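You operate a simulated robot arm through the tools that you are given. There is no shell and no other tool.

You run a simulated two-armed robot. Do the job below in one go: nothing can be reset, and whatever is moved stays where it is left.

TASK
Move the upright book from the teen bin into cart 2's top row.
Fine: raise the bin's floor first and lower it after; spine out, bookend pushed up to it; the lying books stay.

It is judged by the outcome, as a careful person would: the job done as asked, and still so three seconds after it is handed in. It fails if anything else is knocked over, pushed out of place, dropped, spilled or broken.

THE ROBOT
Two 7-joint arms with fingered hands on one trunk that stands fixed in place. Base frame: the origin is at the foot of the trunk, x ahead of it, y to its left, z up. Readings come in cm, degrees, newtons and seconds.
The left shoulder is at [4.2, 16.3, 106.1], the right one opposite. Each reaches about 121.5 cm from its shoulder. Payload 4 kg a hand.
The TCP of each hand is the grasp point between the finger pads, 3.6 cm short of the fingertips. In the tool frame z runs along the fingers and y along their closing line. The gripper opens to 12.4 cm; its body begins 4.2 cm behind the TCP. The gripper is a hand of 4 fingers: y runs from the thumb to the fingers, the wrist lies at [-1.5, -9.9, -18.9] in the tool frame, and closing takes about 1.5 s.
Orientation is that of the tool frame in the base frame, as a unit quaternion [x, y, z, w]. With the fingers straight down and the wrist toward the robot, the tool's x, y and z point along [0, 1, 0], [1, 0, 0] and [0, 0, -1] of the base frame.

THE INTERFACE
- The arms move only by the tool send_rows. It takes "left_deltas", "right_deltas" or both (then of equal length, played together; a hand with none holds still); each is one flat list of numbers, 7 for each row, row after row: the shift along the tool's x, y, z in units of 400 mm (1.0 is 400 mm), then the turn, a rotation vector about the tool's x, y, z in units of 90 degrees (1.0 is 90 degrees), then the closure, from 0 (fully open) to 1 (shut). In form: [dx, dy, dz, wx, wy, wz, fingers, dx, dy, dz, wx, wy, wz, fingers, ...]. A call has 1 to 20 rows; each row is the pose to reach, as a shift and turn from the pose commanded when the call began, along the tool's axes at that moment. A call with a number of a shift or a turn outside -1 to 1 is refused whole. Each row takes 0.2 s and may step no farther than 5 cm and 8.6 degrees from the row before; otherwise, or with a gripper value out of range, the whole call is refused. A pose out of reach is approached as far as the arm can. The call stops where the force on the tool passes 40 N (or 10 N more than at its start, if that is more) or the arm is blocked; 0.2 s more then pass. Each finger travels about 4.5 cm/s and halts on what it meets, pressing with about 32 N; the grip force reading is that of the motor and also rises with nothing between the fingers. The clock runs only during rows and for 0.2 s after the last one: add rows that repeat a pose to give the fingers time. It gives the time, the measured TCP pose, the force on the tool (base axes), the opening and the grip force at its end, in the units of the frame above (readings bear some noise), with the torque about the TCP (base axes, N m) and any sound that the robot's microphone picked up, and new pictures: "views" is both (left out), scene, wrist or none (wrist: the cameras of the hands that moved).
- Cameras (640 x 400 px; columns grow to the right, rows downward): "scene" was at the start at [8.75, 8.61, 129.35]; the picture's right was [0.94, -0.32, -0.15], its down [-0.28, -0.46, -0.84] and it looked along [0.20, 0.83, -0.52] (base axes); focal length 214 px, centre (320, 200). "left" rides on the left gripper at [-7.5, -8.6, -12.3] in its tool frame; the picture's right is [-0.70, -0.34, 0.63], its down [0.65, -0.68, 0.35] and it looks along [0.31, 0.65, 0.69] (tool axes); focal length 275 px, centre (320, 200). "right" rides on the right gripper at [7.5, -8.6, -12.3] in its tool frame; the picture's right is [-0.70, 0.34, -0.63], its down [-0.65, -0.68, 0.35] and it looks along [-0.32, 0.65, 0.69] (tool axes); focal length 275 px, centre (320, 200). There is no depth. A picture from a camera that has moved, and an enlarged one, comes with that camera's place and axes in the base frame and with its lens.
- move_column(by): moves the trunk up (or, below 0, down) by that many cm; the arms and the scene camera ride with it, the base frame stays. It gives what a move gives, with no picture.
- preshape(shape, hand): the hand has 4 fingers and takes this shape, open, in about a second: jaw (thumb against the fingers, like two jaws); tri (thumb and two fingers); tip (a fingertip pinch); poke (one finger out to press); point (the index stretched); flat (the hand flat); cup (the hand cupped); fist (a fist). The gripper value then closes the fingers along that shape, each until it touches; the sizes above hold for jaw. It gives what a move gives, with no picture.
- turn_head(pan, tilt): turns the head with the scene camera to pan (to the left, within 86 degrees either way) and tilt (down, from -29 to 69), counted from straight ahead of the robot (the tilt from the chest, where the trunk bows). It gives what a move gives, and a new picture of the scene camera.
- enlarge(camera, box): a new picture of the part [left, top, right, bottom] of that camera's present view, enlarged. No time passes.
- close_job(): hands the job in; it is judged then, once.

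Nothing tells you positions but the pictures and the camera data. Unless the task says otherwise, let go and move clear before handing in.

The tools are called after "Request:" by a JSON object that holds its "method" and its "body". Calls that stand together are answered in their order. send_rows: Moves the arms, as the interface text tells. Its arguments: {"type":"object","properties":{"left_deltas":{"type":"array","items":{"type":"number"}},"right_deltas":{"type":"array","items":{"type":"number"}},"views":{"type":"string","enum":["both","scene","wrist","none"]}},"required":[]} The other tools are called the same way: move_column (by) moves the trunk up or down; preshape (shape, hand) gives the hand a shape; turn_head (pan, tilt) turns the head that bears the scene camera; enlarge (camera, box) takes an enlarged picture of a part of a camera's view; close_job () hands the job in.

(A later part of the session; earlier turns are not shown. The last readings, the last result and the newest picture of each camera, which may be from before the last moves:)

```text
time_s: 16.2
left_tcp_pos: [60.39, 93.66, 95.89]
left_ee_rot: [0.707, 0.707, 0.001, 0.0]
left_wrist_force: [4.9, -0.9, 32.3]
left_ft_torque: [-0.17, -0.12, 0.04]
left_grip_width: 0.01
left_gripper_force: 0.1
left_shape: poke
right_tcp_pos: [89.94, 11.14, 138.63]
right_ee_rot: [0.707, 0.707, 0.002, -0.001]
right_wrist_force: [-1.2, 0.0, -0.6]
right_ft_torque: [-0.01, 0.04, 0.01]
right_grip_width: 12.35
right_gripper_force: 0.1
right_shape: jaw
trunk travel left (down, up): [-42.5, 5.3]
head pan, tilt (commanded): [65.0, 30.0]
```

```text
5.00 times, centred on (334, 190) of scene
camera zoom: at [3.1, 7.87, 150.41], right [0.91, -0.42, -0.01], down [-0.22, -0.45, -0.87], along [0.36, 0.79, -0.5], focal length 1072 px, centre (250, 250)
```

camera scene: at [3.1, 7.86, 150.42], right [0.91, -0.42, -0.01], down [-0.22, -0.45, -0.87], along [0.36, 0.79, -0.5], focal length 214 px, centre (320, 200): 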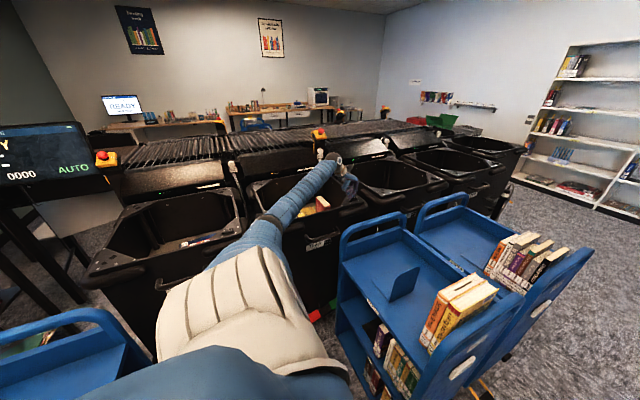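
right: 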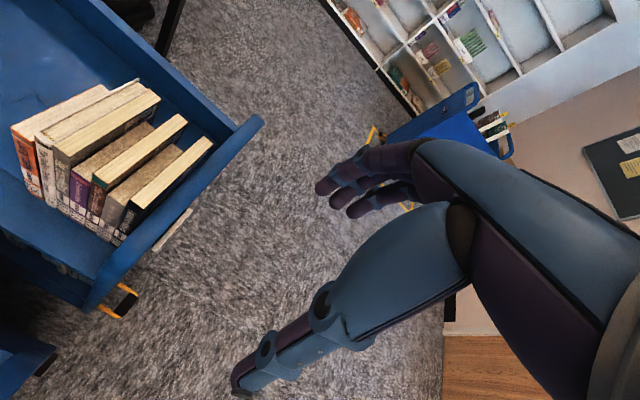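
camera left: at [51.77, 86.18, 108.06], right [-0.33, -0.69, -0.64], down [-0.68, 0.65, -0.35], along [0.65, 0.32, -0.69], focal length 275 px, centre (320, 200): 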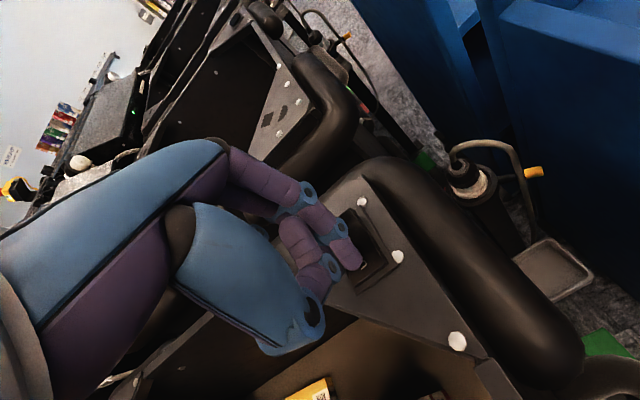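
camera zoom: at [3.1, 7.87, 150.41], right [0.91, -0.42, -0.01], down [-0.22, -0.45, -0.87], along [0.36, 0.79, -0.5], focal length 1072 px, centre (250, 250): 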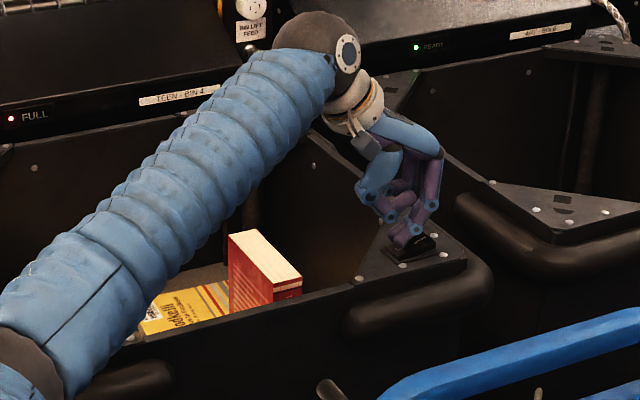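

The panel over bin 4 now reads FULL and the book rose only ~2.5 cm, then stopped. I'll zoom to compare carefully before deciding.

Request:
{"method": "enlarge", "body": {"camera": "scene", "box": [296, 185, 344, 215]}}

Request:
{"method": "enlarge", "body": {"camera": "left", "box": [300, 200, 428, 280]}}

Request:
{"method": "enlarge", "body": {"camera": "scene", "box": [170, 130, 330, 230]}}

```text
13.33 times, centred on (320, 200) of scene
camera zoom: at [3.1, 7.87, 150.41], right [0.91, -0.42, -0.01], down [-0.22, -0.45, -0.87], along [0.36, 0.79, -0.5], focal length 2860 px, centre (320, 200)
```

zoom: 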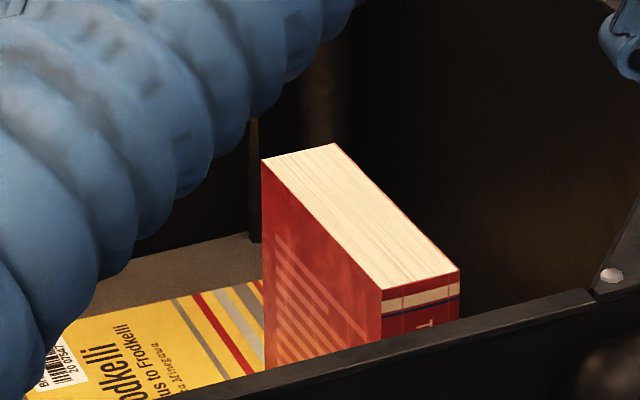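

```text
5.00 times, centred on (364, 240) of left
camera zoom: at [51.74, 86.19, 108.07], right [-0.34, -0.7, -0.64], down [-0.68, 0.64, -0.35], along [0.65, 0.32, -0.69], focal length 1376 px, centre (100, 0)
```

zoom: 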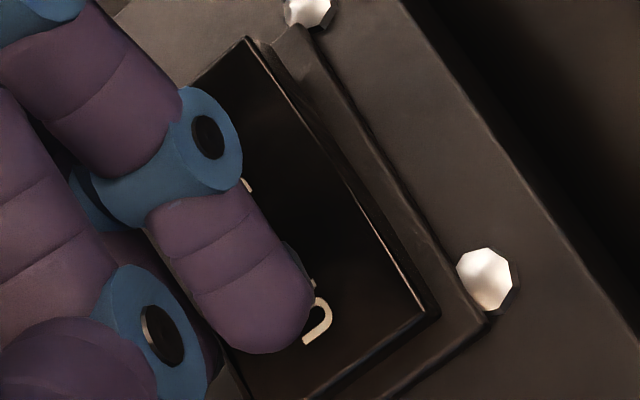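

```text
4.00 times, centred on (250, 180) of scene
camera zoom: at [3.1, 7.87, 150.41], right [0.91, -0.42, -0.01], down [-0.22, -0.45, -0.87], along [0.36, 0.79, -0.5], focal length 858 px, centre (600, 280)
```

zoom: 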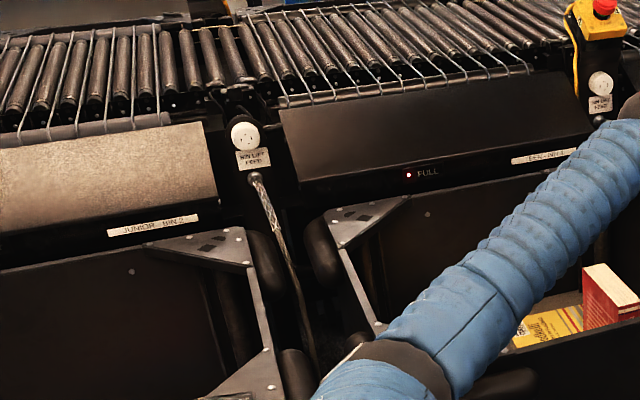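

I can now see the book's spine faces -y (toward me), title upright. I'll hold the rocker another second to see whether the floor keeps rising.

Request:
{"method": "send_rows", "body": {"left_deltas": [0, 0, 0, 0, 0, 0, 0, 0, 0, 0, 0, 0, 0, 0, 0, 0, 0, 0, 0, 0, 0, 0, 0, 0, 0, 0, 0, 0, 0, 0, 0, 0, 0, 0, 0], "views": "none"}}

Request:
{"method": "enlarge", "body": {"camera": "scene", "box": [296, 185, 344, 215]}}

```text
time_s: 17.4
left_tcp_pos: [60.4, 93.52, 95.88]
left_ee_rot: [0.707, 0.708, 0.001, 0.0]
left_wrist_force: [5.7, -1.6, 32.2]
left_ft_torque: [-0.18, -0.1, 0.04]
left_grip_width: 0.0
left_gripper_force: 0.1
left_shape: poke
right_tcp_pos: [89.95, 11.01, 138.8]
right_ee_rot: [0.707, 0.707, 0.001, 0.0]
right_wrist_force: [-0.2, -0.7, 0.2]
right_ft_torque: [-0.01, 0.03, 0.01]
right_grip_width: 12.37
right_gripper_force: 0.0
right_shape: jaw
trunk travel left (down, up): [-42.5, 5.3]
head pan, tilt (commanded): [65.0, 30.0]
```

```text
13.33 times, centred on (320, 200) of scene
camera zoom: at [3.11, 7.87, 150.41], right [0.91, -0.42, -0.01], down [-0.22, -0.45, -0.87], along [0.36, 0.79, -0.5], focal length 2860 px, centre (320, 200)
```

zoom: 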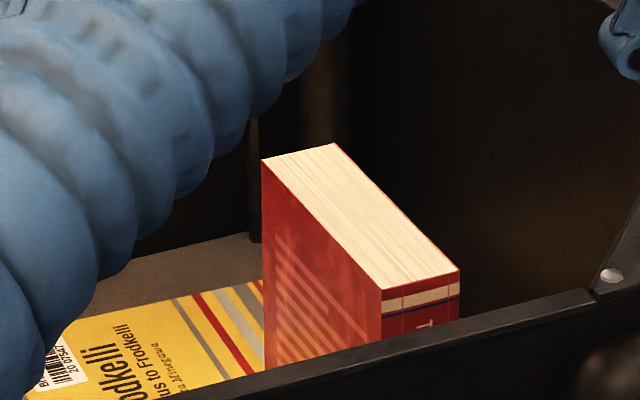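

The floor has stopped and FULL is lit, possibly because my arm over the bin blocks its sensor. I'll lift the finger and back the arm off to see what the panel and floor do.

Request:
{"method": "send_rows", "body": {"left_deltas": [0, 0, -0.05, 0, 0, 0, 0, 0, 0, -0.12, 0, 0, 0, 0, 0, 0, -0.2, 0, 0, 0, 0], "views": "none"}}

Request:
{"method": "enlarge", "body": {"camera": "scene", "box": [230, 110, 422, 230]}}

Request:
{"method": "enlarge", "body": {"camera": "left", "box": [320, 200, 640, 400]}}

```text
time_s: 18.2
left_tcp_pos: [60.39, 93.82, 103.45]
left_ee_rot: [0.707, 0.707, -0.001, -0.001]
left_wrist_force: [-0.1, 0.8, -0.1]
left_ft_torque: [-0.01, 0.03, -0.01]
left_grip_width: 0.02
left_gripper_force: 0.1
left_shape: poke
right_tcp_pos: [90.17, 11.33, 138.48]
right_ee_rot: [0.707, 0.707, -0.001, 0.001]
right_wrist_force: [-0.3, 0.3, 0.0]
right_ft_torque: [0.03, -0.03, 0.03]
right_grip_width: 12.37
right_gripper_force: 0.0
right_shape: jaw
trunk travel left (down, up): [-42.5, 5.3]
head pan, tilt (commanded): [65.0, 30.0]
```

```text
3.33 times, centred on (326, 170) of scene
camera zoom: at [3.27, 8.19, 150.38], right [0.91, -0.42, -0.01], down [-0.22, -0.45, -0.86], along [0.36, 0.78, -0.5], focal length 715 px, centre (300, 300)
```

zoom: 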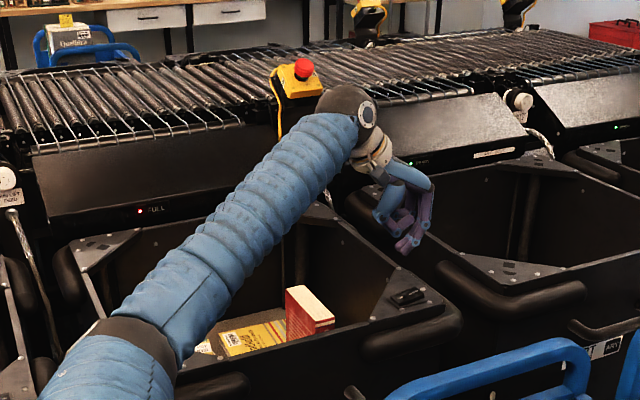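

```text
2.00 times, centred on (480, 300) of left
camera zoom: at [51.84, 86.37, 115.69], right [-0.34, -0.7, -0.63], down [-0.68, 0.64, -0.34], along [0.65, 0.32, -0.69], focal length 551 px, centre (0, 0)
```

zoom: 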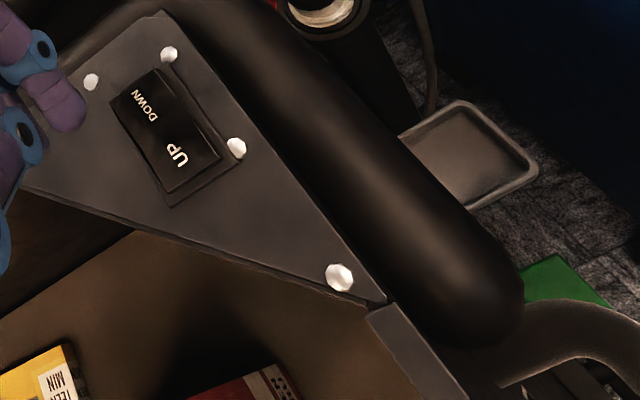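

Still FULL with my forearm over the bin. I'll move the left arm fully off the bin to see whether the panel returns to READY.

Request:
{"method": "send_rows", "body": {"left_deltas": [0, 0, -0.1, 0, 0, 0, 0, 0, 0, -0.2, 0, 0, 0, 0, -0.08, -0.02, -0.28, 0, 0, 0, 0, -0.18, -0.04, -0.34, 0, 0, 0, 0, -0.28, -0.06, -0.4, 0, 0, 0, 0, -0.39, -0.08, -0.44, 0, 0, 0, 0, -0.5, -0.1, -0.48, 0, 0, 0, 0, -0.61, -0.12, -0.51, 0, 0, 0, 0, -0.72, -0.15, -0.54, 0, 0, 0, 0, -0.8, -0.17, -0.56, 0, 0, 0, 0], "views": "scene"}}

Request:
{"method": "enlarge", "body": {"camera": "scene", "box": [200, 130, 392, 250]}}

```text
time_s: 20.4
left_tcp_pos: [53.47, 61.72, 125.84]
left_ee_rot: [0.707, 0.708, 0.0, 0.0]
left_wrist_force: [0.5, -0.6, -0.1]
left_ft_torque: [-0.03, 0.0, -0.01]
left_grip_width: 0.01
left_gripper_force: 0.1
left_shape: poke
right_tcp_pos: [89.97, 11.35, 138.68]
right_ee_rot: [0.706, 0.708, 0.001, 0.0]
right_wrist_force: [-0.7, 0.2, -0.2]
right_ft_torque: [0.02, -0.02, 0.02]
right_grip_width: 12.37
right_gripper_force: 0.1
right_shape: jaw
trunk travel left (down, up): [-42.5, 5.3]
head pan, tilt (commanded): [65.0, 30.0]
camera scene: at [3.24, 8.12, 150.39], right [0.91, -0.42, -0.01], down [-0.22, -0.45, -0.86], along [0.36, 0.79, -0.5], focal length 214 px, centre (320, 200)
```

scene: 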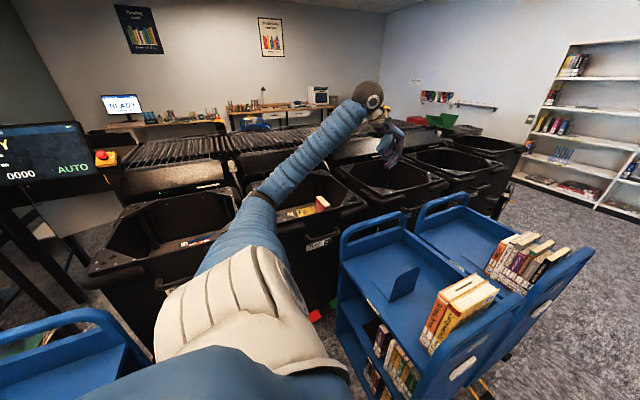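

```text
3.33 times, centred on (296, 190) of scene
camera zoom: at [3.24, 8.12, 150.39], right [0.91, -0.42, -0.01], down [-0.22, -0.45, -0.86], along [0.36, 0.79, -0.5], focal length 715 px, centre (400, 233)
```

zoom: 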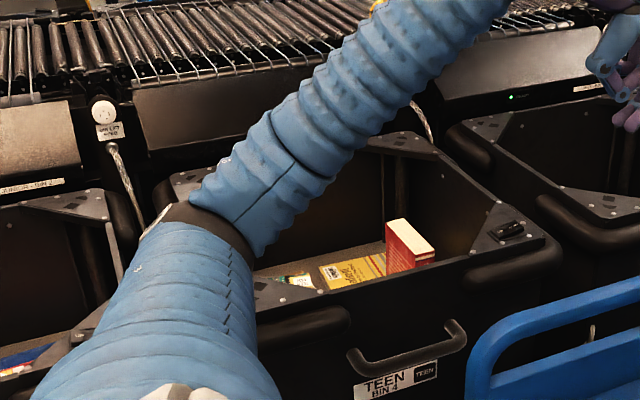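

The elbow hides bin 4's panel. I'll swing the left hand to the right a bit to clear the line of sight.

Request:
{"method": "send_rows", "body": {"left_deltas": [-0.05, 0.08, 0.0, 0, 0, 0, 0, -0.1, 0.17, 0.0, 0, 0, 0, 0, -0.15, 0.26, 0.0, 0, 0, 0, 0, -0.2, 0.35, 0.0, 0, 0, 0, 0, -0.25, 0.44, 0.0, 0, 0, 0, 0, -0.3, 0.53, 0.0, 0, 0, 0, 0], "views": "scene"}}

Request:
{"method": "enlarge", "body": {"camera": "scene", "box": [200, 130, 392, 250]}}

```text
time_s: 21.8
left_tcp_pos: [75.02, 49.7, 125.85]
left_ee_rot: [0.707, 0.708, 0.0, -0.001]
left_wrist_force: [1.1, -0.2, 0.4]
left_ft_torque: [0.02, 0.04, -0.01]
left_grip_width: 0.0
left_gripper_force: 0.1
left_shape: poke
right_tcp_pos: [90.35, 11.32, 138.3]
right_ee_rot: [0.706, 0.708, -0.001, 0.0]
right_wrist_force: [0.4, -0.9, -0.1]
right_ft_torque: [0.05, -0.02, -0.02]
right_grip_width: 12.38
right_gripper_force: 0.1
right_shape: jaw
trunk travel left (down, up): [-42.5, 5.3]
head pan, tilt (commanded): [65.0, 30.0]
camera scene: at [3.42, 8.08, 150.38], right [0.91, -0.42, -0.01], down [-0.22, -0.45, -0.86], along [0.36, 0.79, -0.5], focal length 214 px, centre (320, 200)
```

scene: 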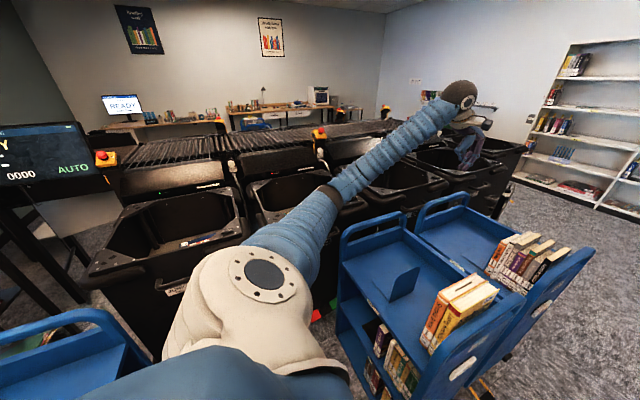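

```text
3.33 times, centred on (296, 190) of scene
camera zoom: at [3.42, 8.08, 150.38], right [0.91, -0.42, -0.01], down [-0.22, -0.45, -0.86], along [0.36, 0.79, -0.5], focal length 715 px, centre (400, 233)
```

zoom: 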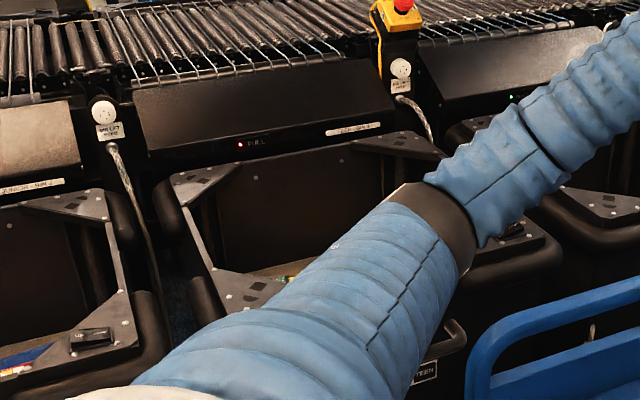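

FULL persists even with the arm off the bin, so it may mark the raised state, or the sensed pile height. I'll go back and press UP again, watching in short steps whether the floor goes higher.

Request:
{"method": "send_rows", "body": {"left_deltas": [0.095, -0.031, 0.012, 0, 0, 0, 0, 0.19, -0.0625, 0.024, 0, 0, 0, 0, 0.285, -0.094, 0.036, 0, 0, 0, 0, 0.38, -0.125, 0.048, 0, 0, 0, 0, 0.475, -0.156, 0.06, 0, 0, 0, 0, 0.57, -0.1875, 0.072, 0, 0, 0, 0, 0.665, -0.219, 0.084, 0, 0, 0, 0, 0.7575, -0.25, 0.096, 0, 0, 0, 0], "views": "none"}}

```text
time_s: 23.6
left_tcp_pos: [64.88, 80.12, 122.05]
left_ee_rot: [0.707, 0.707, 0.001, 0.0]
left_wrist_force: [0.2, 0.9, -0.1]
left_ft_torque: [-0.02, -0.01, -0.01]
left_grip_width: 0.0
left_gripper_force: 0.0
left_shape: poke
right_tcp_pos: [90.03, 11.48, 138.59]
right_ee_rot: [0.707, 0.708, 0.0, 0.0]
right_wrist_force: [-0.2, 0.4, 0.0]
right_ft_torque: [0.01, -0.04, 0.0]
right_grip_width: 12.38
right_gripper_force: 0.0
right_shape: jaw
trunk travel left (down, up): [-42.5, 5.3]
head pan, tilt (commanded): [65.0, 30.0]
```

Hand is at (65, 80, 122). Moving on to just above the rocker's UP end.

Request:
{"method": "send_rows", "body": {"left_deltas": [0.07, -0.023, 0.07, 0, 0, 0, 0, 0.14, -0.046, 0.15, 0, 0, 0, 0, 0.21, -0.069, 0.24, 0, 0, 0, 0, 0.28, -0.092, 0.33, 0, 0, 0, 0, 0.341, -0.1145, 0.42, 0, 0, 0, 0, 0.341, -0.1145, 0.51, 0, 0, 0, 0, 0.341, -0.1145, 0.59, 0, 0, 0, 0, 0.341, -0.1145, 0.59, 0, 0, 0, 0], "views": "none"}}

Request:
{"method": "enlarge", "body": {"camera": "left", "box": [272, 200, 432, 300]}}

Request:
{"method": "enlarge", "body": {"camera": "scene", "box": [230, 130, 390, 230]}}

```text
time_s: 25.4
left_tcp_pos: [60.36, 93.84, 98.59]
left_ee_rot: [0.707, 0.707, 0.0, 0.0]
left_wrist_force: [-0.3, -0.2, 0.7]
left_ft_torque: [0.0, -0.02, -0.01]
left_grip_width: 0.01
left_gripper_force: 0.1
left_shape: poke
right_tcp_pos: [90.06, 11.45, 138.61]
right_ee_rot: [0.706, 0.708, 0.001, 0.0]
right_wrist_force: [0.1, -0.8, 0.0]
right_ft_torque: [0.01, 0.03, 0.01]
right_grip_width: 12.36
right_gripper_force: 0.0
right_shape: jaw
trunk travel left (down, up): [-42.5, 5.3]
head pan, tilt (commanded): [65.0, 30.0]
```

```text
4.00 times, centred on (352, 250) of left
camera zoom: at [51.71, 86.43, 110.82], right [-0.34, -0.7, -0.63], down [-0.68, 0.64, -0.35], along [0.65, 0.32, -0.69], focal length 1101 px, centre (192, 0)
```

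zoom: 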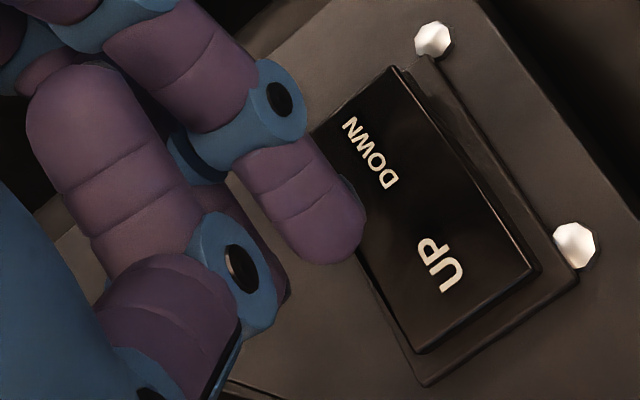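

```text
4.00 times, centred on (310, 180) of scene
camera zoom: at [3.24, 8.15, 150.39], right [0.91, -0.42, -0.01], down [-0.22, -0.45, -0.86], along [0.36, 0.79, -0.5], focal length 858 px, centre (360, 280)
```

zoom: 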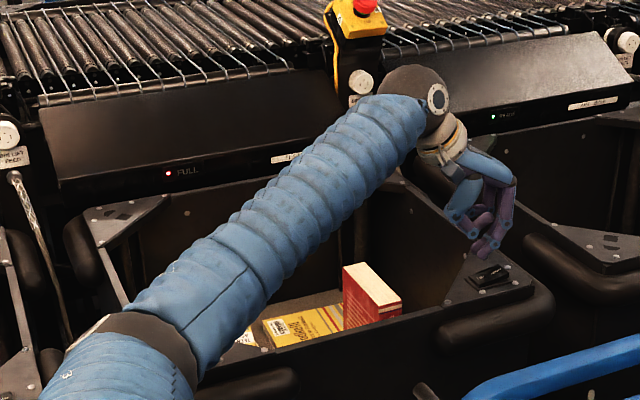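

The rocker now sits tipped to its UP side (latched). I'll press it once more lightly to make sure the floor is at its top, comparing the book's position.

Request:
{"method": "send_rows", "body": {"left_deltas": [0, 0, 0.03, 0, 0, 0, 0, 0, 0, 0.06, 0, 0, 0, 0, 0, 0, 0.0675, 0, 0, 0, 0, 0, 0, 0.0715, 0, 0, 0, 0, 0, 0, 0.0715, 0, 0, 0, 0, 0, 0, 0.0715, 0, 0, 0, 0], "views": "none"}}

Request:
{"method": "enlarge", "body": {"camera": "scene", "box": [230, 130, 390, 230]}}

```text
time_s: 26.8
left_tcp_pos: [60.22, 93.67, 96.02]
left_ee_rot: [0.706, 0.708, 0.002, 0.001]
left_wrist_force: [2.8, 2.7, 28.2]
left_ft_torque: [-0.07, -0.12, 0.01]
left_grip_width: 0.01
left_gripper_force: 0.0
left_shape: poke
right_tcp_pos: [89.87, 11.27, 138.86]
right_ee_rot: [0.707, 0.707, 0.001, -0.001]
right_wrist_force: [-0.2, -0.3, -0.4]
right_ft_torque: [0.03, -0.02, -0.02]
right_grip_width: 12.36
right_gripper_force: 0.0
right_shape: jaw
trunk travel left (down, up): [-42.5, 5.3]
head pan, tilt (commanded): [65.0, 30.0]
```

```text
4.00 times, centred on (310, 180) of scene
camera zoom: at [3.11, 7.96, 150.42], right [0.91, -0.42, -0.01], down [-0.22, -0.45, -0.87], along [0.36, 0.79, -0.5], focal length 858 px, centre (360, 280)
```

zoom: 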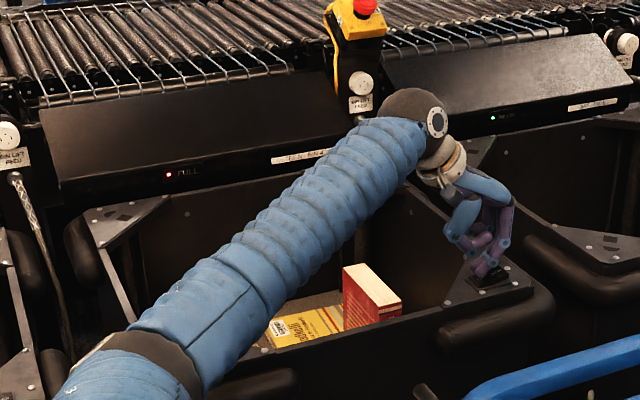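

No further rise: the floor is at its top and the rocker stays at UP. I'll lift off, change the left hand to the jaw shape, and move above the upright book to measure it.

Request:
{"method": "send_rows", "body": {"left_deltas": [0, 0, -0.08, 0, 0, 0, 0, 0, 0, -0.18, 0, 0, 0, 0, 0, 0, -0.29, 0, 0, 0, 0, 0.05, -0.02, -0.38, 0, 0, 0, 0, 0.12, -0.08, -0.43, 0, 0, 0, 0, 0.2, -0.14, -0.45, 0, 0, 0, 0, 0.28, -0.2, -0.45, 0, 0, 0, 0, 0.33, -0.22, -0.45, 0, 0, 0, 0], "views": "none"}}

Request:
{"method": "preshape", "body": {"hand": "left", "shape": "jaw"}}

Request:
{"method": "enlarge", "body": {"camera": "left", "box": [0, 0, 640, 400]}}

Request:
{"method": "enlarge", "body": {"camera": "scene", "box": [230, 110, 390, 230]}}

```text
time_s: 28.6
left_tcp_pos: [51.38, 106.85, 113.64]
left_ee_rot: [0.706, 0.708, 0.0, 0.0]
left_wrist_force: [0.2, -0.2, -0.1]
left_ft_torque: [0.0, 0.01, 0.0]
left_grip_width: 0.0
left_gripper_force: 0.1
left_shape: poke
right_tcp_pos: [90.1, 11.42, 138.59]
right_ee_rot: [0.707, 0.707, 0.0, 0.0]
right_wrist_force: [-0.7, 0.4, -1.3]
right_ft_torque: [-0.03, 0.01, 0.02]
right_grip_width: 12.38
right_gripper_force: 0.1
right_shape: jaw
trunk travel left (down, up): [-42.5, 5.3]
head pan, tilt (commanded): [65.0, 30.0]
```

```text
time_s: 29.5
left_tcp_pos: [51.44, 106.92, 113.58]
left_ee_rot: [0.706, 0.708, 0.001, 0.001]
left_wrist_force: [-0.4, -0.5, 0.2]
left_ft_torque: [0.01, 0.01, 0.0]
left_grip_width: 12.39
left_gripper_force: 0.1
left_shape: jaw
right_tcp_pos: [90.1, 11.48, 138.57]
right_ee_rot: [0.708, 0.706, 0.001, -0.001]
right_wrist_force: [0.1, -0.7, -0.2]
right_ft_torque: [0.02, -0.01, 0.02]
right_grip_width: 12.37
right_gripper_force: 0.1
right_shape: jaw
trunk travel left (down, up): [-42.5, 5.3]
head pan, tilt (commanded): [65.0, 30.0]
```

```text
1.00 times, centred on (320, 200) of left (not enlarged: the box is as wide or as high as the picture)
camera zoom: at [42.9, 99.56, 125.88], right [-0.34, -0.7, -0.63], down [-0.68, 0.64, -0.35], along [0.65, 0.32, -0.69], focal length 275 px, centre (320, 200)
```

zoom: 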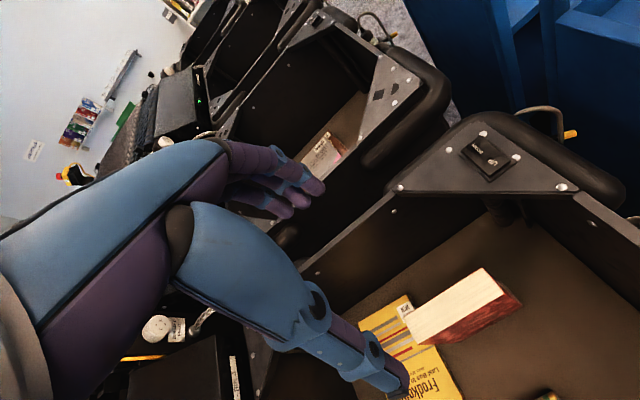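

```text
3.33 times, centred on (310, 170) of scene
camera zoom: at [3.26, 8.19, 150.38], right [0.91, -0.42, -0.01], down [-0.22, -0.45, -0.86], along [0.36, 0.78, -0.5], focal length 715 px, centre (353, 300)
```

zoom: 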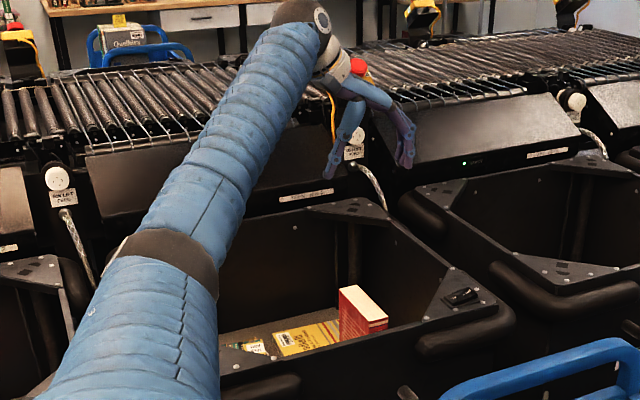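

The red book's top is in view of the wrist camera. Zooming in to measure its corners.

Request:
{"method": "enlarge", "body": {"camera": "left", "box": [350, 250, 542, 370]}}

Request:
{"method": "enlarge", "body": {"camera": "left", "box": [330, 150, 640, 344]}}

Request:
{"method": "enlarge", "body": {"camera": "scene", "box": [296, 180, 344, 215]}}

```text
3.33 times, centred on (446, 310) of left
camera zoom: at [42.9, 99.56, 125.88], right [-0.34, -0.7, -0.63], down [-0.68, 0.64, -0.35], along [0.65, 0.32, -0.69], focal length 918 px, centre (-100, -167)
```

zoom: 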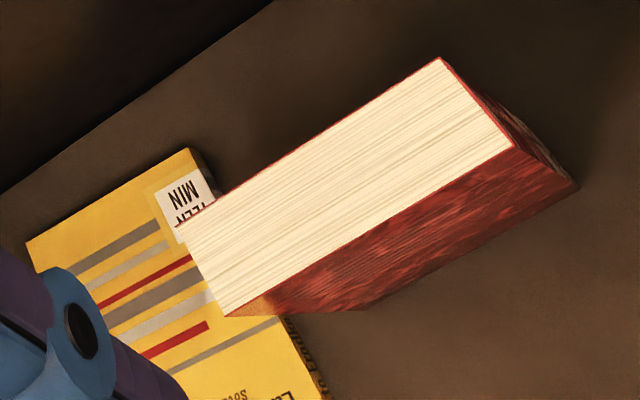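

```text
2.06 times, centred on (485, 247) of left
camera zoom: at [42.9, 99.56, 125.88], right [-0.34, -0.7, -0.63], down [-0.68, 0.64, -0.35], along [0.65, 0.32, -0.69], focal length 568 px, centre (-20, 103)
```

zoom: 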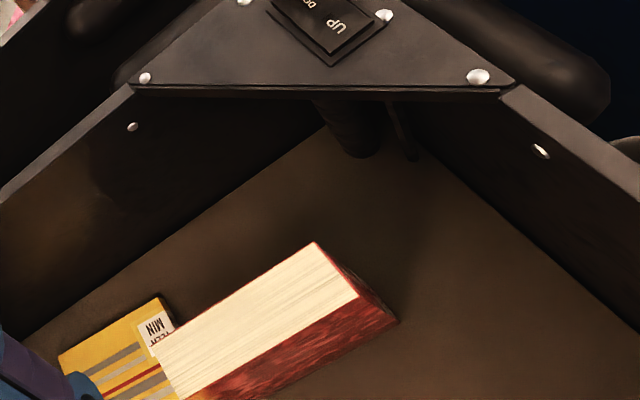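

```text
11.43 times, centred on (320, 198) of scene
camera zoom: at [3.26, 8.19, 150.38], right [0.91, -0.42, -0.01], down [-0.22, -0.45, -0.86], along [0.36, 0.78, -0.5], focal length 2451 px, centre (320, 229)
```

zoom: 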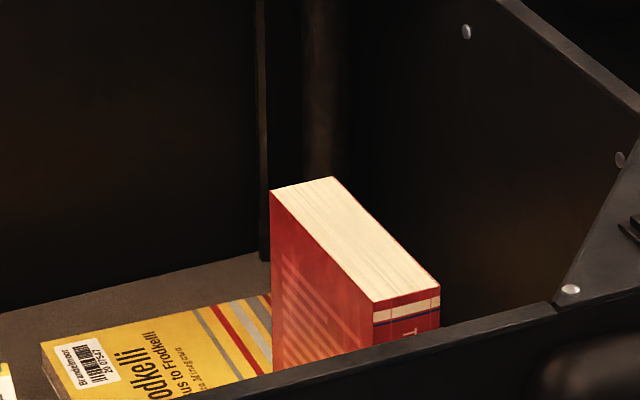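

The red book's top spans x≈49.4–53.1, y≈102–114.6 at z≈85.4 and it's about 19–20 cm tall, spine toward -y. I'll descend with an open hand centred over it to z≈92 and check the alignment.

Request:
{"method": "send_rows", "body": {"left_deltas": [0.0345, -0.005, 0.09, 0, 0, 0, 0, 0.0345, -0.005, 0.18, 0, 0, 0, 0, 0.0345, -0.005, 0.27, 0, 0, 0, 0, 0.0345, -0.005, 0.36, 0, 0, 0, 0, 0.0345, -0.005, 0.44, 0, 0, 0, 0, 0.0345, -0.005, 0.44, 0, 0, 0, 0]}}

Request:
{"method": "enlarge", "body": {"camera": "left", "box": [220, 150, 476, 310]}}

Request:
{"method": "enlarge", "body": {"camera": "scene", "box": [260, 130, 388, 230]}}

```text
time_s: 30.9
left_tcp_pos: [51.11, 108.4, 95.84]
left_ee_rot: [0.707, 0.707, 0.0, -0.001]
left_wrist_force: [0.3, -0.8, -0.5]
left_ft_torque: [-0.02, -0.02, 0.0]
left_grip_width: 12.38
left_gripper_force: 0.0
left_shape: jaw
right_tcp_pos: [90.03, 11.39, 138.51]
right_ee_rot: [0.706, 0.708, 0.0, 0.0]
right_wrist_force: [-0.1, 0.7, 0.4]
right_ft_torque: [-0.01, 0.01, -0.01]
right_grip_width: 12.37
right_gripper_force: 0.0
right_shape: jaw
trunk travel left (down, up): [-42.5, 5.3]
head pan, tilt (commanded): [65.0, 30.0]
camera scene: at [3.24, 8.16, 150.39], right [0.91, -0.42, -0.01], down [-0.22, -0.45, -0.86], along [0.36, 0.79, -0.5], focal length 214 px, centre (320, 200)
camera left: at [42.59, 101.05, 108.19], right [-0.34, -0.7, -0.63], down [-0.68, 0.64, -0.35], along [0.65, 0.32, -0.69], focal length 275 px, centre (320, 200)
```

scene: 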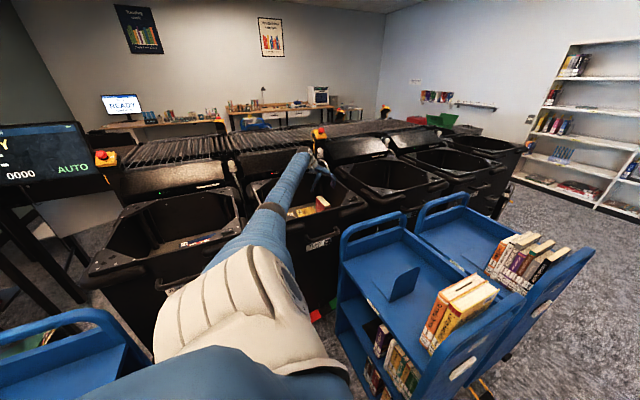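
left: 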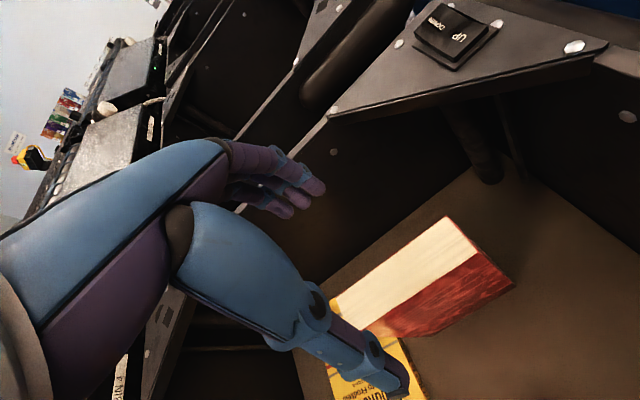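

```text
2.50 times, centred on (348, 230) of left
camera zoom: at [42.59, 101.05, 108.19], right [-0.34, -0.7, -0.63], down [-0.68, 0.64, -0.35], along [0.65, 0.32, -0.69], focal length 688 px, centre (250, 125)
```

zoom: 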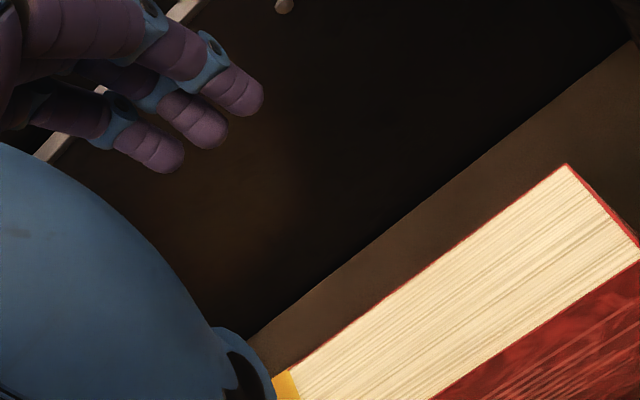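

```text
4.00 times, centred on (324, 180) of scene
camera zoom: at [3.24, 8.16, 150.39], right [0.91, -0.42, -0.01], down [-0.22, -0.45, -0.86], along [0.36, 0.79, -0.5], focal length 858 px, centre (304, 280)
```

zoom: 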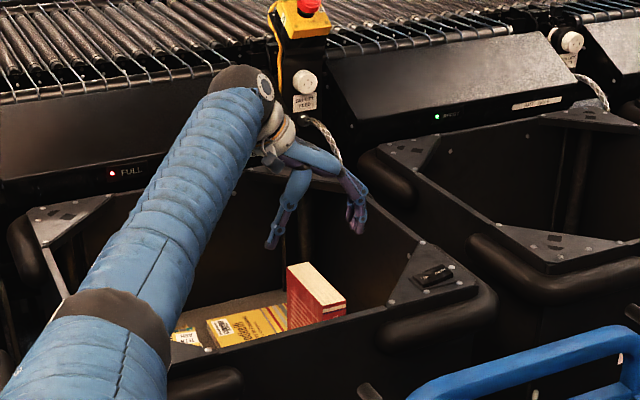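

Two views agree: book top at z≈85.6, centre (51.2, 108.2); the hand is well centred. I'll lower to TCP z≈83.2 and close on the book.

Request:
{"method": "send_rows", "body": {"left_deltas": [-0.003, 0.002, 0.08, 0, 0, 0, 0, -0.003, 0.002, 0.16, 0, 0, 0, 0, -0.003, 0.002, 0.24, 0, 0, 0, 0, -0.003, 0.002, 0.316, 0, 0, 0, 0, -0.003, 0.002, 0.316, 0, 0, 0, 0]}}

Request:
{"method": "enlarge", "body": {"camera": "left", "box": [220, 150, 476, 310]}}

Request:
{"method": "enlarge", "body": {"camera": "scene", "box": [260, 130, 388, 230]}}

```text
time_s: 32.1
left_tcp_pos: [51.04, 108.17, 83.31]
left_ee_rot: [0.707, 0.707, 0.0, 0.0]
left_wrist_force: [-0.1, 0.4, 0.1]
left_ft_torque: [-0.03, -0.01, 0.01]
left_grip_width: 12.39
left_gripper_force: 0.0
left_shape: jaw
right_tcp_pos: [90.04, 11.36, 138.65]
right_ee_rot: [0.707, 0.707, 0.0, 0.0]
right_wrist_force: [0.3, 1.0, 0.1]
right_ft_torque: [0.01, 0.0, 0.02]
right_grip_width: 12.38
right_gripper_force: 0.1
right_shape: jaw
trunk travel left (down, up): [-42.5, 5.3]
head pan, tilt (commanded): [65.0, 30.0]
camera scene: at [3.22, 8.15, 150.39], right [0.91, -0.42, -0.01], down [-0.22, -0.45, -0.86], along [0.36, 0.79, -0.5], focal length 214 px, centre (320, 200)
camera left: at [42.64, 100.84, 95.61], right [-0.34, -0.7, -0.63], down [-0.68, 0.64, -0.35], along [0.65, 0.32, -0.69], focal length 275 px, centre (320, 200)
```

scene: 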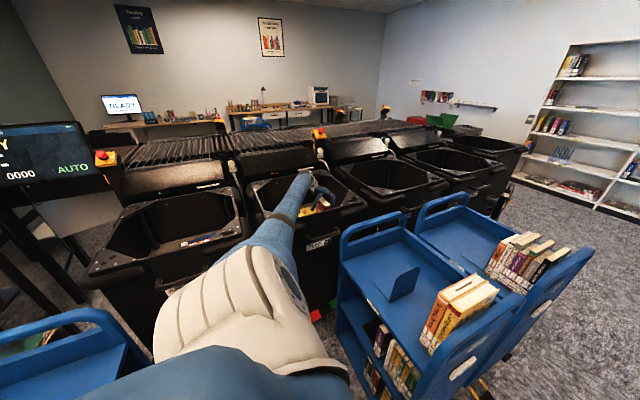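
left: 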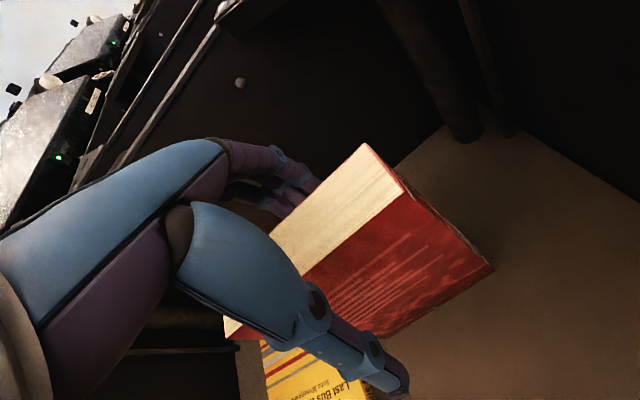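

```text
2.50 times, centred on (348, 230) of left
camera zoom: at [42.64, 100.84, 95.61], right [-0.34, -0.7, -0.63], down [-0.68, 0.64, -0.35], along [0.65, 0.32, -0.69], focal length 688 px, centre (250, 125)
```

zoom: 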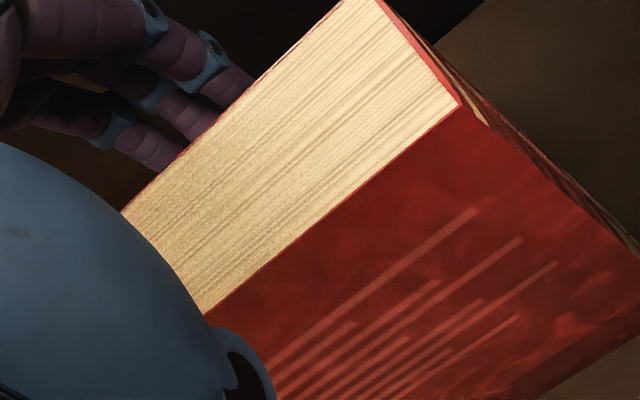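

```text
4.00 times, centred on (324, 180) of scene
camera zoom: at [3.22, 8.15, 150.39], right [0.91, -0.42, -0.01], down [-0.22, -0.45, -0.86], along [0.36, 0.79, -0.5], focal length 858 px, centre (304, 280)
```

zoom: 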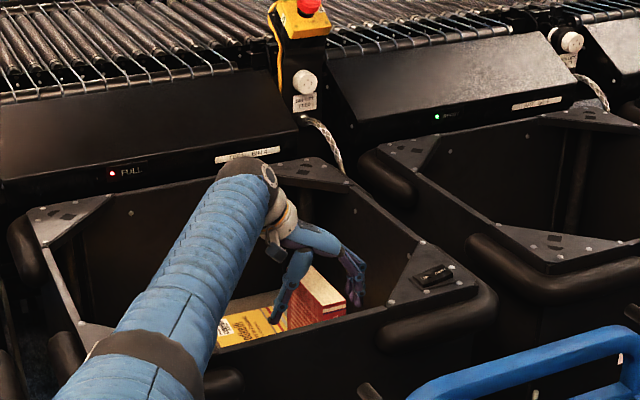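

The book's top is between thumb and fingers, nothing touched. Closing the hand now.

Request:
{"method": "send_rows", "body": {"left_deltas": [0, 0, 0, 0, 0, 0, 0.3, 0, 0, 0, 0, 0, 0, 0.6, 0, 0, 0, 0, 0, 0, 0.8, 0, 0, 0, 0, 0, 0, 1, 0, 0, 0, 0, 0, 0, 1, 0, 0, 0, 0, 0, 0, 1, 0, 0, 0, 0, 0, 0, 1, 0, 0, 0, 0, 0, 0, 1, 0, 0, 0, 0, 0, 0, 1]}}

Request:
{"method": "enlarge", "body": {"camera": "scene", "box": [260, 130, 388, 230]}}

```text
time_s: 34.1
left_tcp_pos: [51.24, 108.14, 83.37]
left_ee_rot: [0.707, 0.707, 0.0, 0.0]
left_wrist_force: [1.5, -1.5, 1.6]
left_ft_torque: [0.01, -0.33, -0.01]
left_grip_width: 4.19
left_gripper_force: 31.9
left_shape: jaw
right_tcp_pos: [90.07, 11.4, 138.54]
right_ee_rot: [0.707, 0.707, 0.0, 0.0]
right_wrist_force: [0.5, -0.7, 0.6]
right_ft_torque: [0.02, 0.03, -0.02]
right_grip_width: 12.37
right_gripper_force: 0.1
right_shape: jaw
trunk travel left (down, up): [-42.5, 5.3]
head pan, tilt (commanded): [65.0, 30.0]
camera scene: at [3.26, 8.17, 150.39], right [0.91, -0.42, -0.01], down [-0.22, -0.45, -0.86], along [0.36, 0.78, -0.5], focal length 214 px, centre (320, 200)
camera left: at [42.67, 100.85, 95.62], right [-0.34, -0.7, -0.63], down [-0.68, 0.64, -0.35], along [0.65, 0.32, -0.69], focal length 275 px, centre (320, 200)
```

scene: 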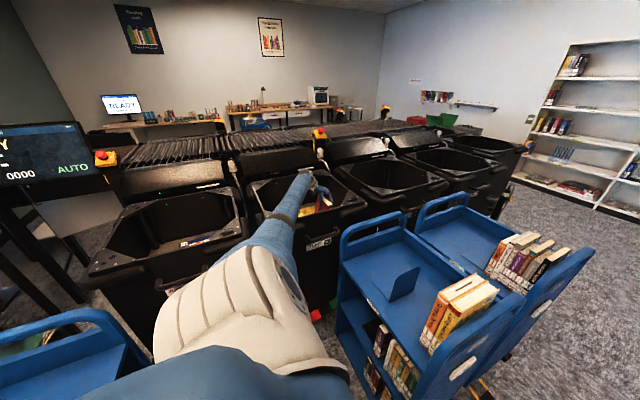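
left: 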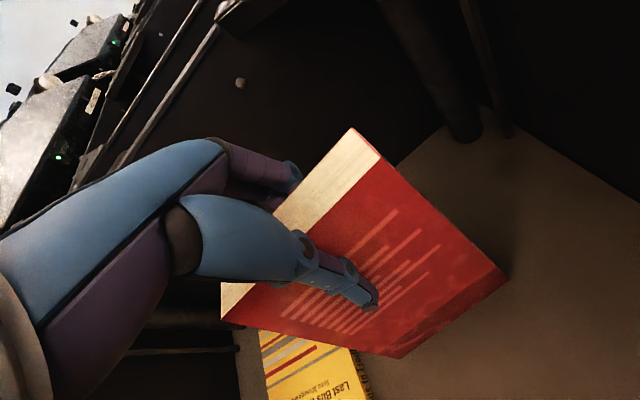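

```text
4.00 times, centred on (324, 180) of scene
camera zoom: at [3.26, 8.17, 150.39], right [0.91, -0.42, -0.01], down [-0.22, -0.45, -0.86], along [0.36, 0.78, -0.5], focal length 858 px, centre (304, 280)
```

zoom: 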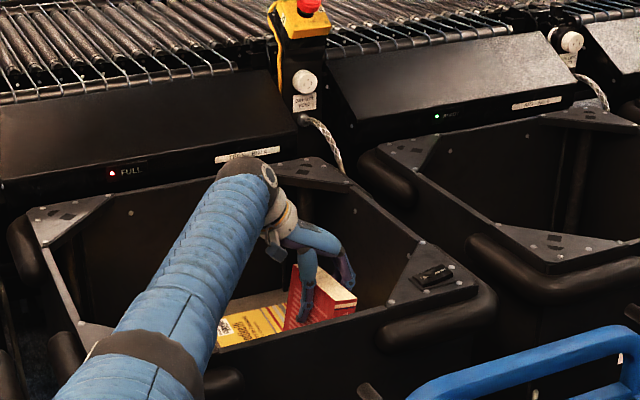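

The grip holds at 32 N, but the book seems tilted slightly in the hand. Let me zoom in to judge it before lifting.

Request:
{"method": "enlarge", "body": {"camera": "scene", "box": [300, 180, 348, 215]}}

Request:
{"method": "enlarge", "body": {"camera": "left", "box": [200, 110, 520, 360]}}

```text
11.43 times, centred on (324, 198) of scene
camera zoom: at [3.26, 8.17, 150.39], right [0.91, -0.42, -0.01], down [-0.22, -0.45, -0.86], along [0.36, 0.78, -0.5], focal length 2451 px, centre (274, 229)
```

zoom: 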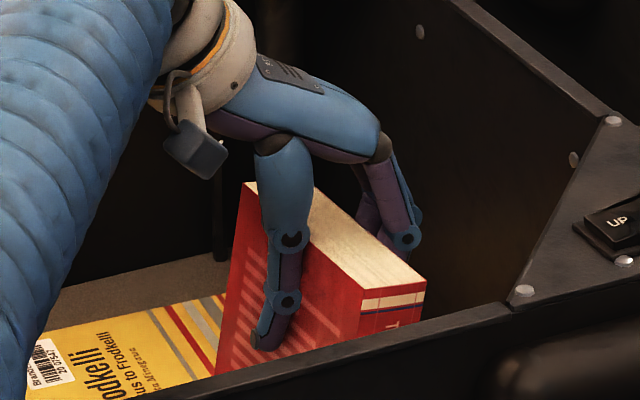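

```text
1.60 times, centred on (360, 235) of left
camera zoom: at [42.67, 100.85, 95.62], right [-0.34, -0.7, -0.63], down [-0.68, 0.64, -0.35], along [0.65, 0.32, -0.69], focal length 440 px, centre (256, 144)
```

zoom: 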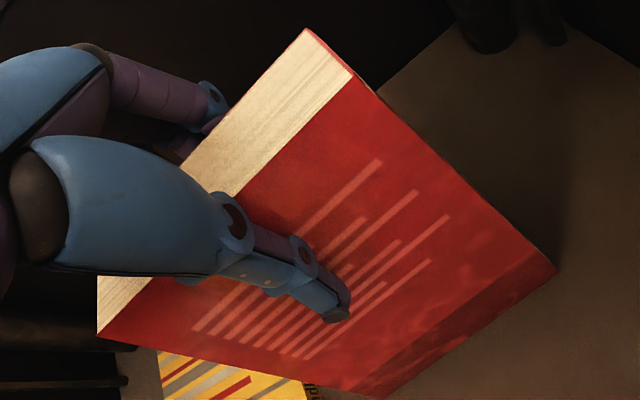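

The book rocked about 10° (top toward +x) as the fingers settled, clear of the lying books, and the grip is firm. I'll lift a few cm straight up and check how it hangs.

Request:
{"method": "send_rows", "body": {"left_deltas": [0, 0, -0.03, 0, 0, 0, 1, 0, 0, -0.06, 0, 0, 0, 1, 0, 0, -0.1, 0, 0, 0, 1, 0, 0, -0.14, 0, 0, 0, 1, 0, 0, -0.14, 0, 0, 0, 1]}}

Request:
{"method": "enlarge", "body": {"camera": "scene", "box": [296, 165, 352, 215]}}

```text
time_s: 35.3
left_tcp_pos: [51.21, 108.29, 88.86]
left_ee_rot: [0.707, 0.707, 0.0, 0.001]
left_wrist_force: [0.2, -0.8, -4.1]
left_ft_torque: [0.02, -0.05, -0.03]
left_grip_width: 3.99
left_gripper_force: 32.1
left_shape: jaw
right_tcp_pos: [90.22, 11.48, 138.53]
right_ee_rot: [0.707, 0.707, -0.001, -0.001]
right_wrist_force: [-0.2, 0.9, 0.3]
right_ft_torque: [-0.02, -0.01, -0.03]
right_grip_width: 12.36
right_gripper_force: 0.0
right_shape: jaw
trunk travel left (down, up): [-42.5, 5.3]
head pan, tilt (commanded): [65.0, 30.0]
camera scene: at [3.31, 8.27, 150.38], right [0.91, -0.42, -0.01], down [-0.22, -0.45, -0.86], along [0.36, 0.78, -0.5], focal length 214 px, centre (320, 200)
camera left: at [42.8, 100.84, 101.13], right [-0.34, -0.7, -0.63], down [-0.68, 0.64, -0.35], along [0.65, 0.32, -0.69], focal length 275 px, centre (320, 200)
```

scene: 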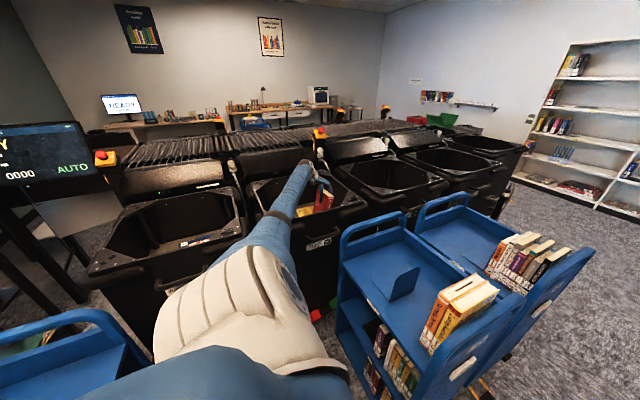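
left: 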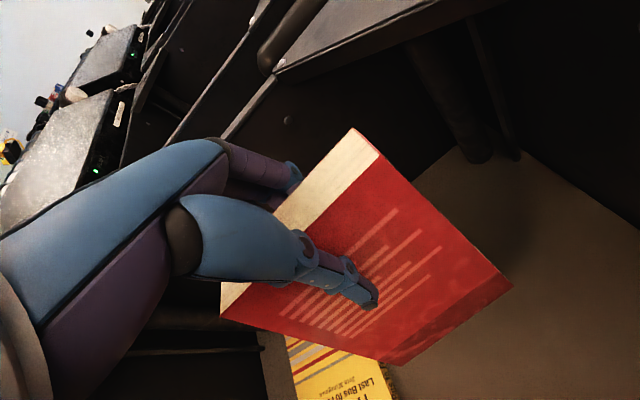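

```text
8.00 times, centred on (324, 190) of scene
camera zoom: at [3.31, 8.27, 150.38], right [0.91, -0.42, -0.01], down [-0.22, -0.45, -0.86], along [0.36, 0.78, -0.5], focal length 1716 px, centre (288, 280)
```

zoom: 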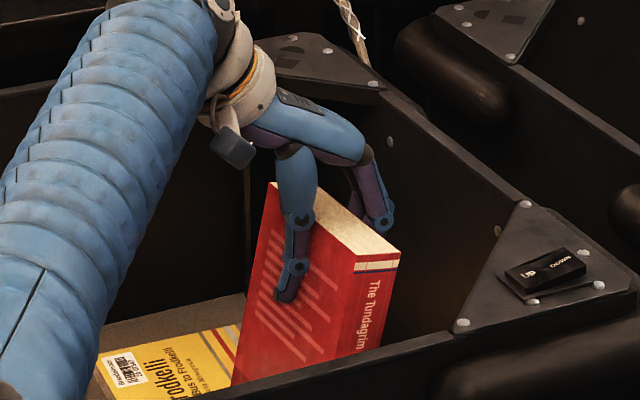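

The book is held firmly (about 4 N weight) and its spine title reads correctly. I'll lift it to z≈121 so it clears the rim and the cart handle.

Request:
{"method": "send_rows", "body": {"left_deltas": [0, 0, -0.08, 0, 0, 0, 1, 0, 0, -0.17, 0, 0, 0, 1, 0, 0, -0.26, 0, 0, 0, 1, 0, 0, -0.35, 0, 0, 0, 1, 0, 0, -0.44, 0, 0, 0, 1, 0, 0, -0.53, 0, 0, 0, 1, 0, 0, -0.62, 0, 0, 0, 1, 0, 0, -0.7, 0, 0, 0, 1, 0, 0, -0.77, 0, 0, 0, 1, 0, 0, -0.8, 0, 0, 0, 1, 0, 0, -0.8, 0, 0, 0, 1]}}

Request:
{"method": "enlarge", "body": {"camera": "scene", "box": [230, 110, 422, 230]}}

```text
time_s: 37.7
left_tcp_pos: [51.36, 108.08, 120.97]
left_ee_rot: [0.707, 0.708, -0.001, 0.001]
left_wrist_force: [0.1, 0.2, -4.4]
left_ft_torque: [0.04, -0.03, 0.01]
left_grip_width: 4.01
left_gripper_force: 32.2
left_shape: jaw
right_tcp_pos: [90.13, 11.56, 138.49]
right_ee_rot: [0.707, 0.707, -0.001, -0.001]
right_wrist_force: [-0.2, 0.2, 1.0]
right_ft_torque: [0.02, 0.01, 0.0]
right_grip_width: 12.38
right_gripper_force: 0.1
right_shape: jaw
trunk travel left (down, up): [-42.5, 5.3]
head pan, tilt (commanded): [65.0, 30.0]
camera scene: at [3.29, 8.26, 150.38], right [0.91, -0.42, -0.01], down [-0.22, -0.45, -0.86], along [0.36, 0.78, -0.5], focal length 214 px, centre (320, 200)
camera left: at [42.75, 100.81, 133.15], right [-0.34, -0.7, -0.63], down [-0.68, 0.64, -0.35], along [0.65, 0.32, -0.69], focal length 275 px, centre (320, 200)
```

scene: 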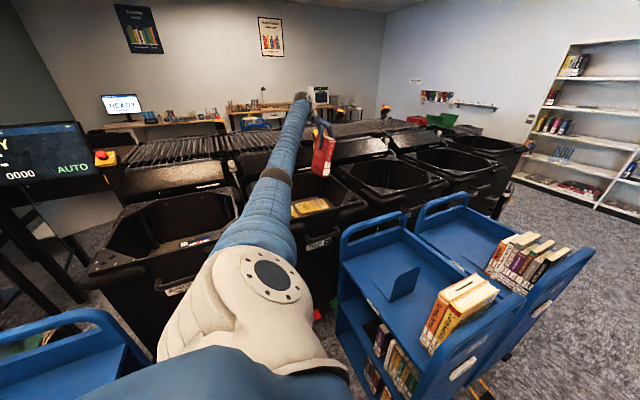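
left: 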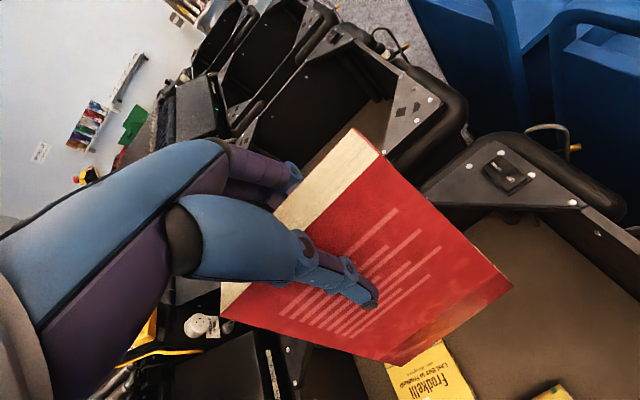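

```text
3.33 times, centred on (326, 170) of scene
camera zoom: at [3.29, 8.26, 150.38], right [0.91, -0.42, -0.01], down [-0.22, -0.45, -0.86], along [0.36, 0.78, -0.5], focal length 715 px, centre (300, 300)
```

zoom: 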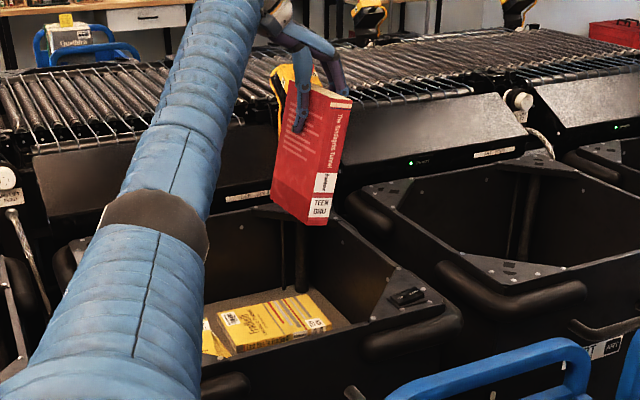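

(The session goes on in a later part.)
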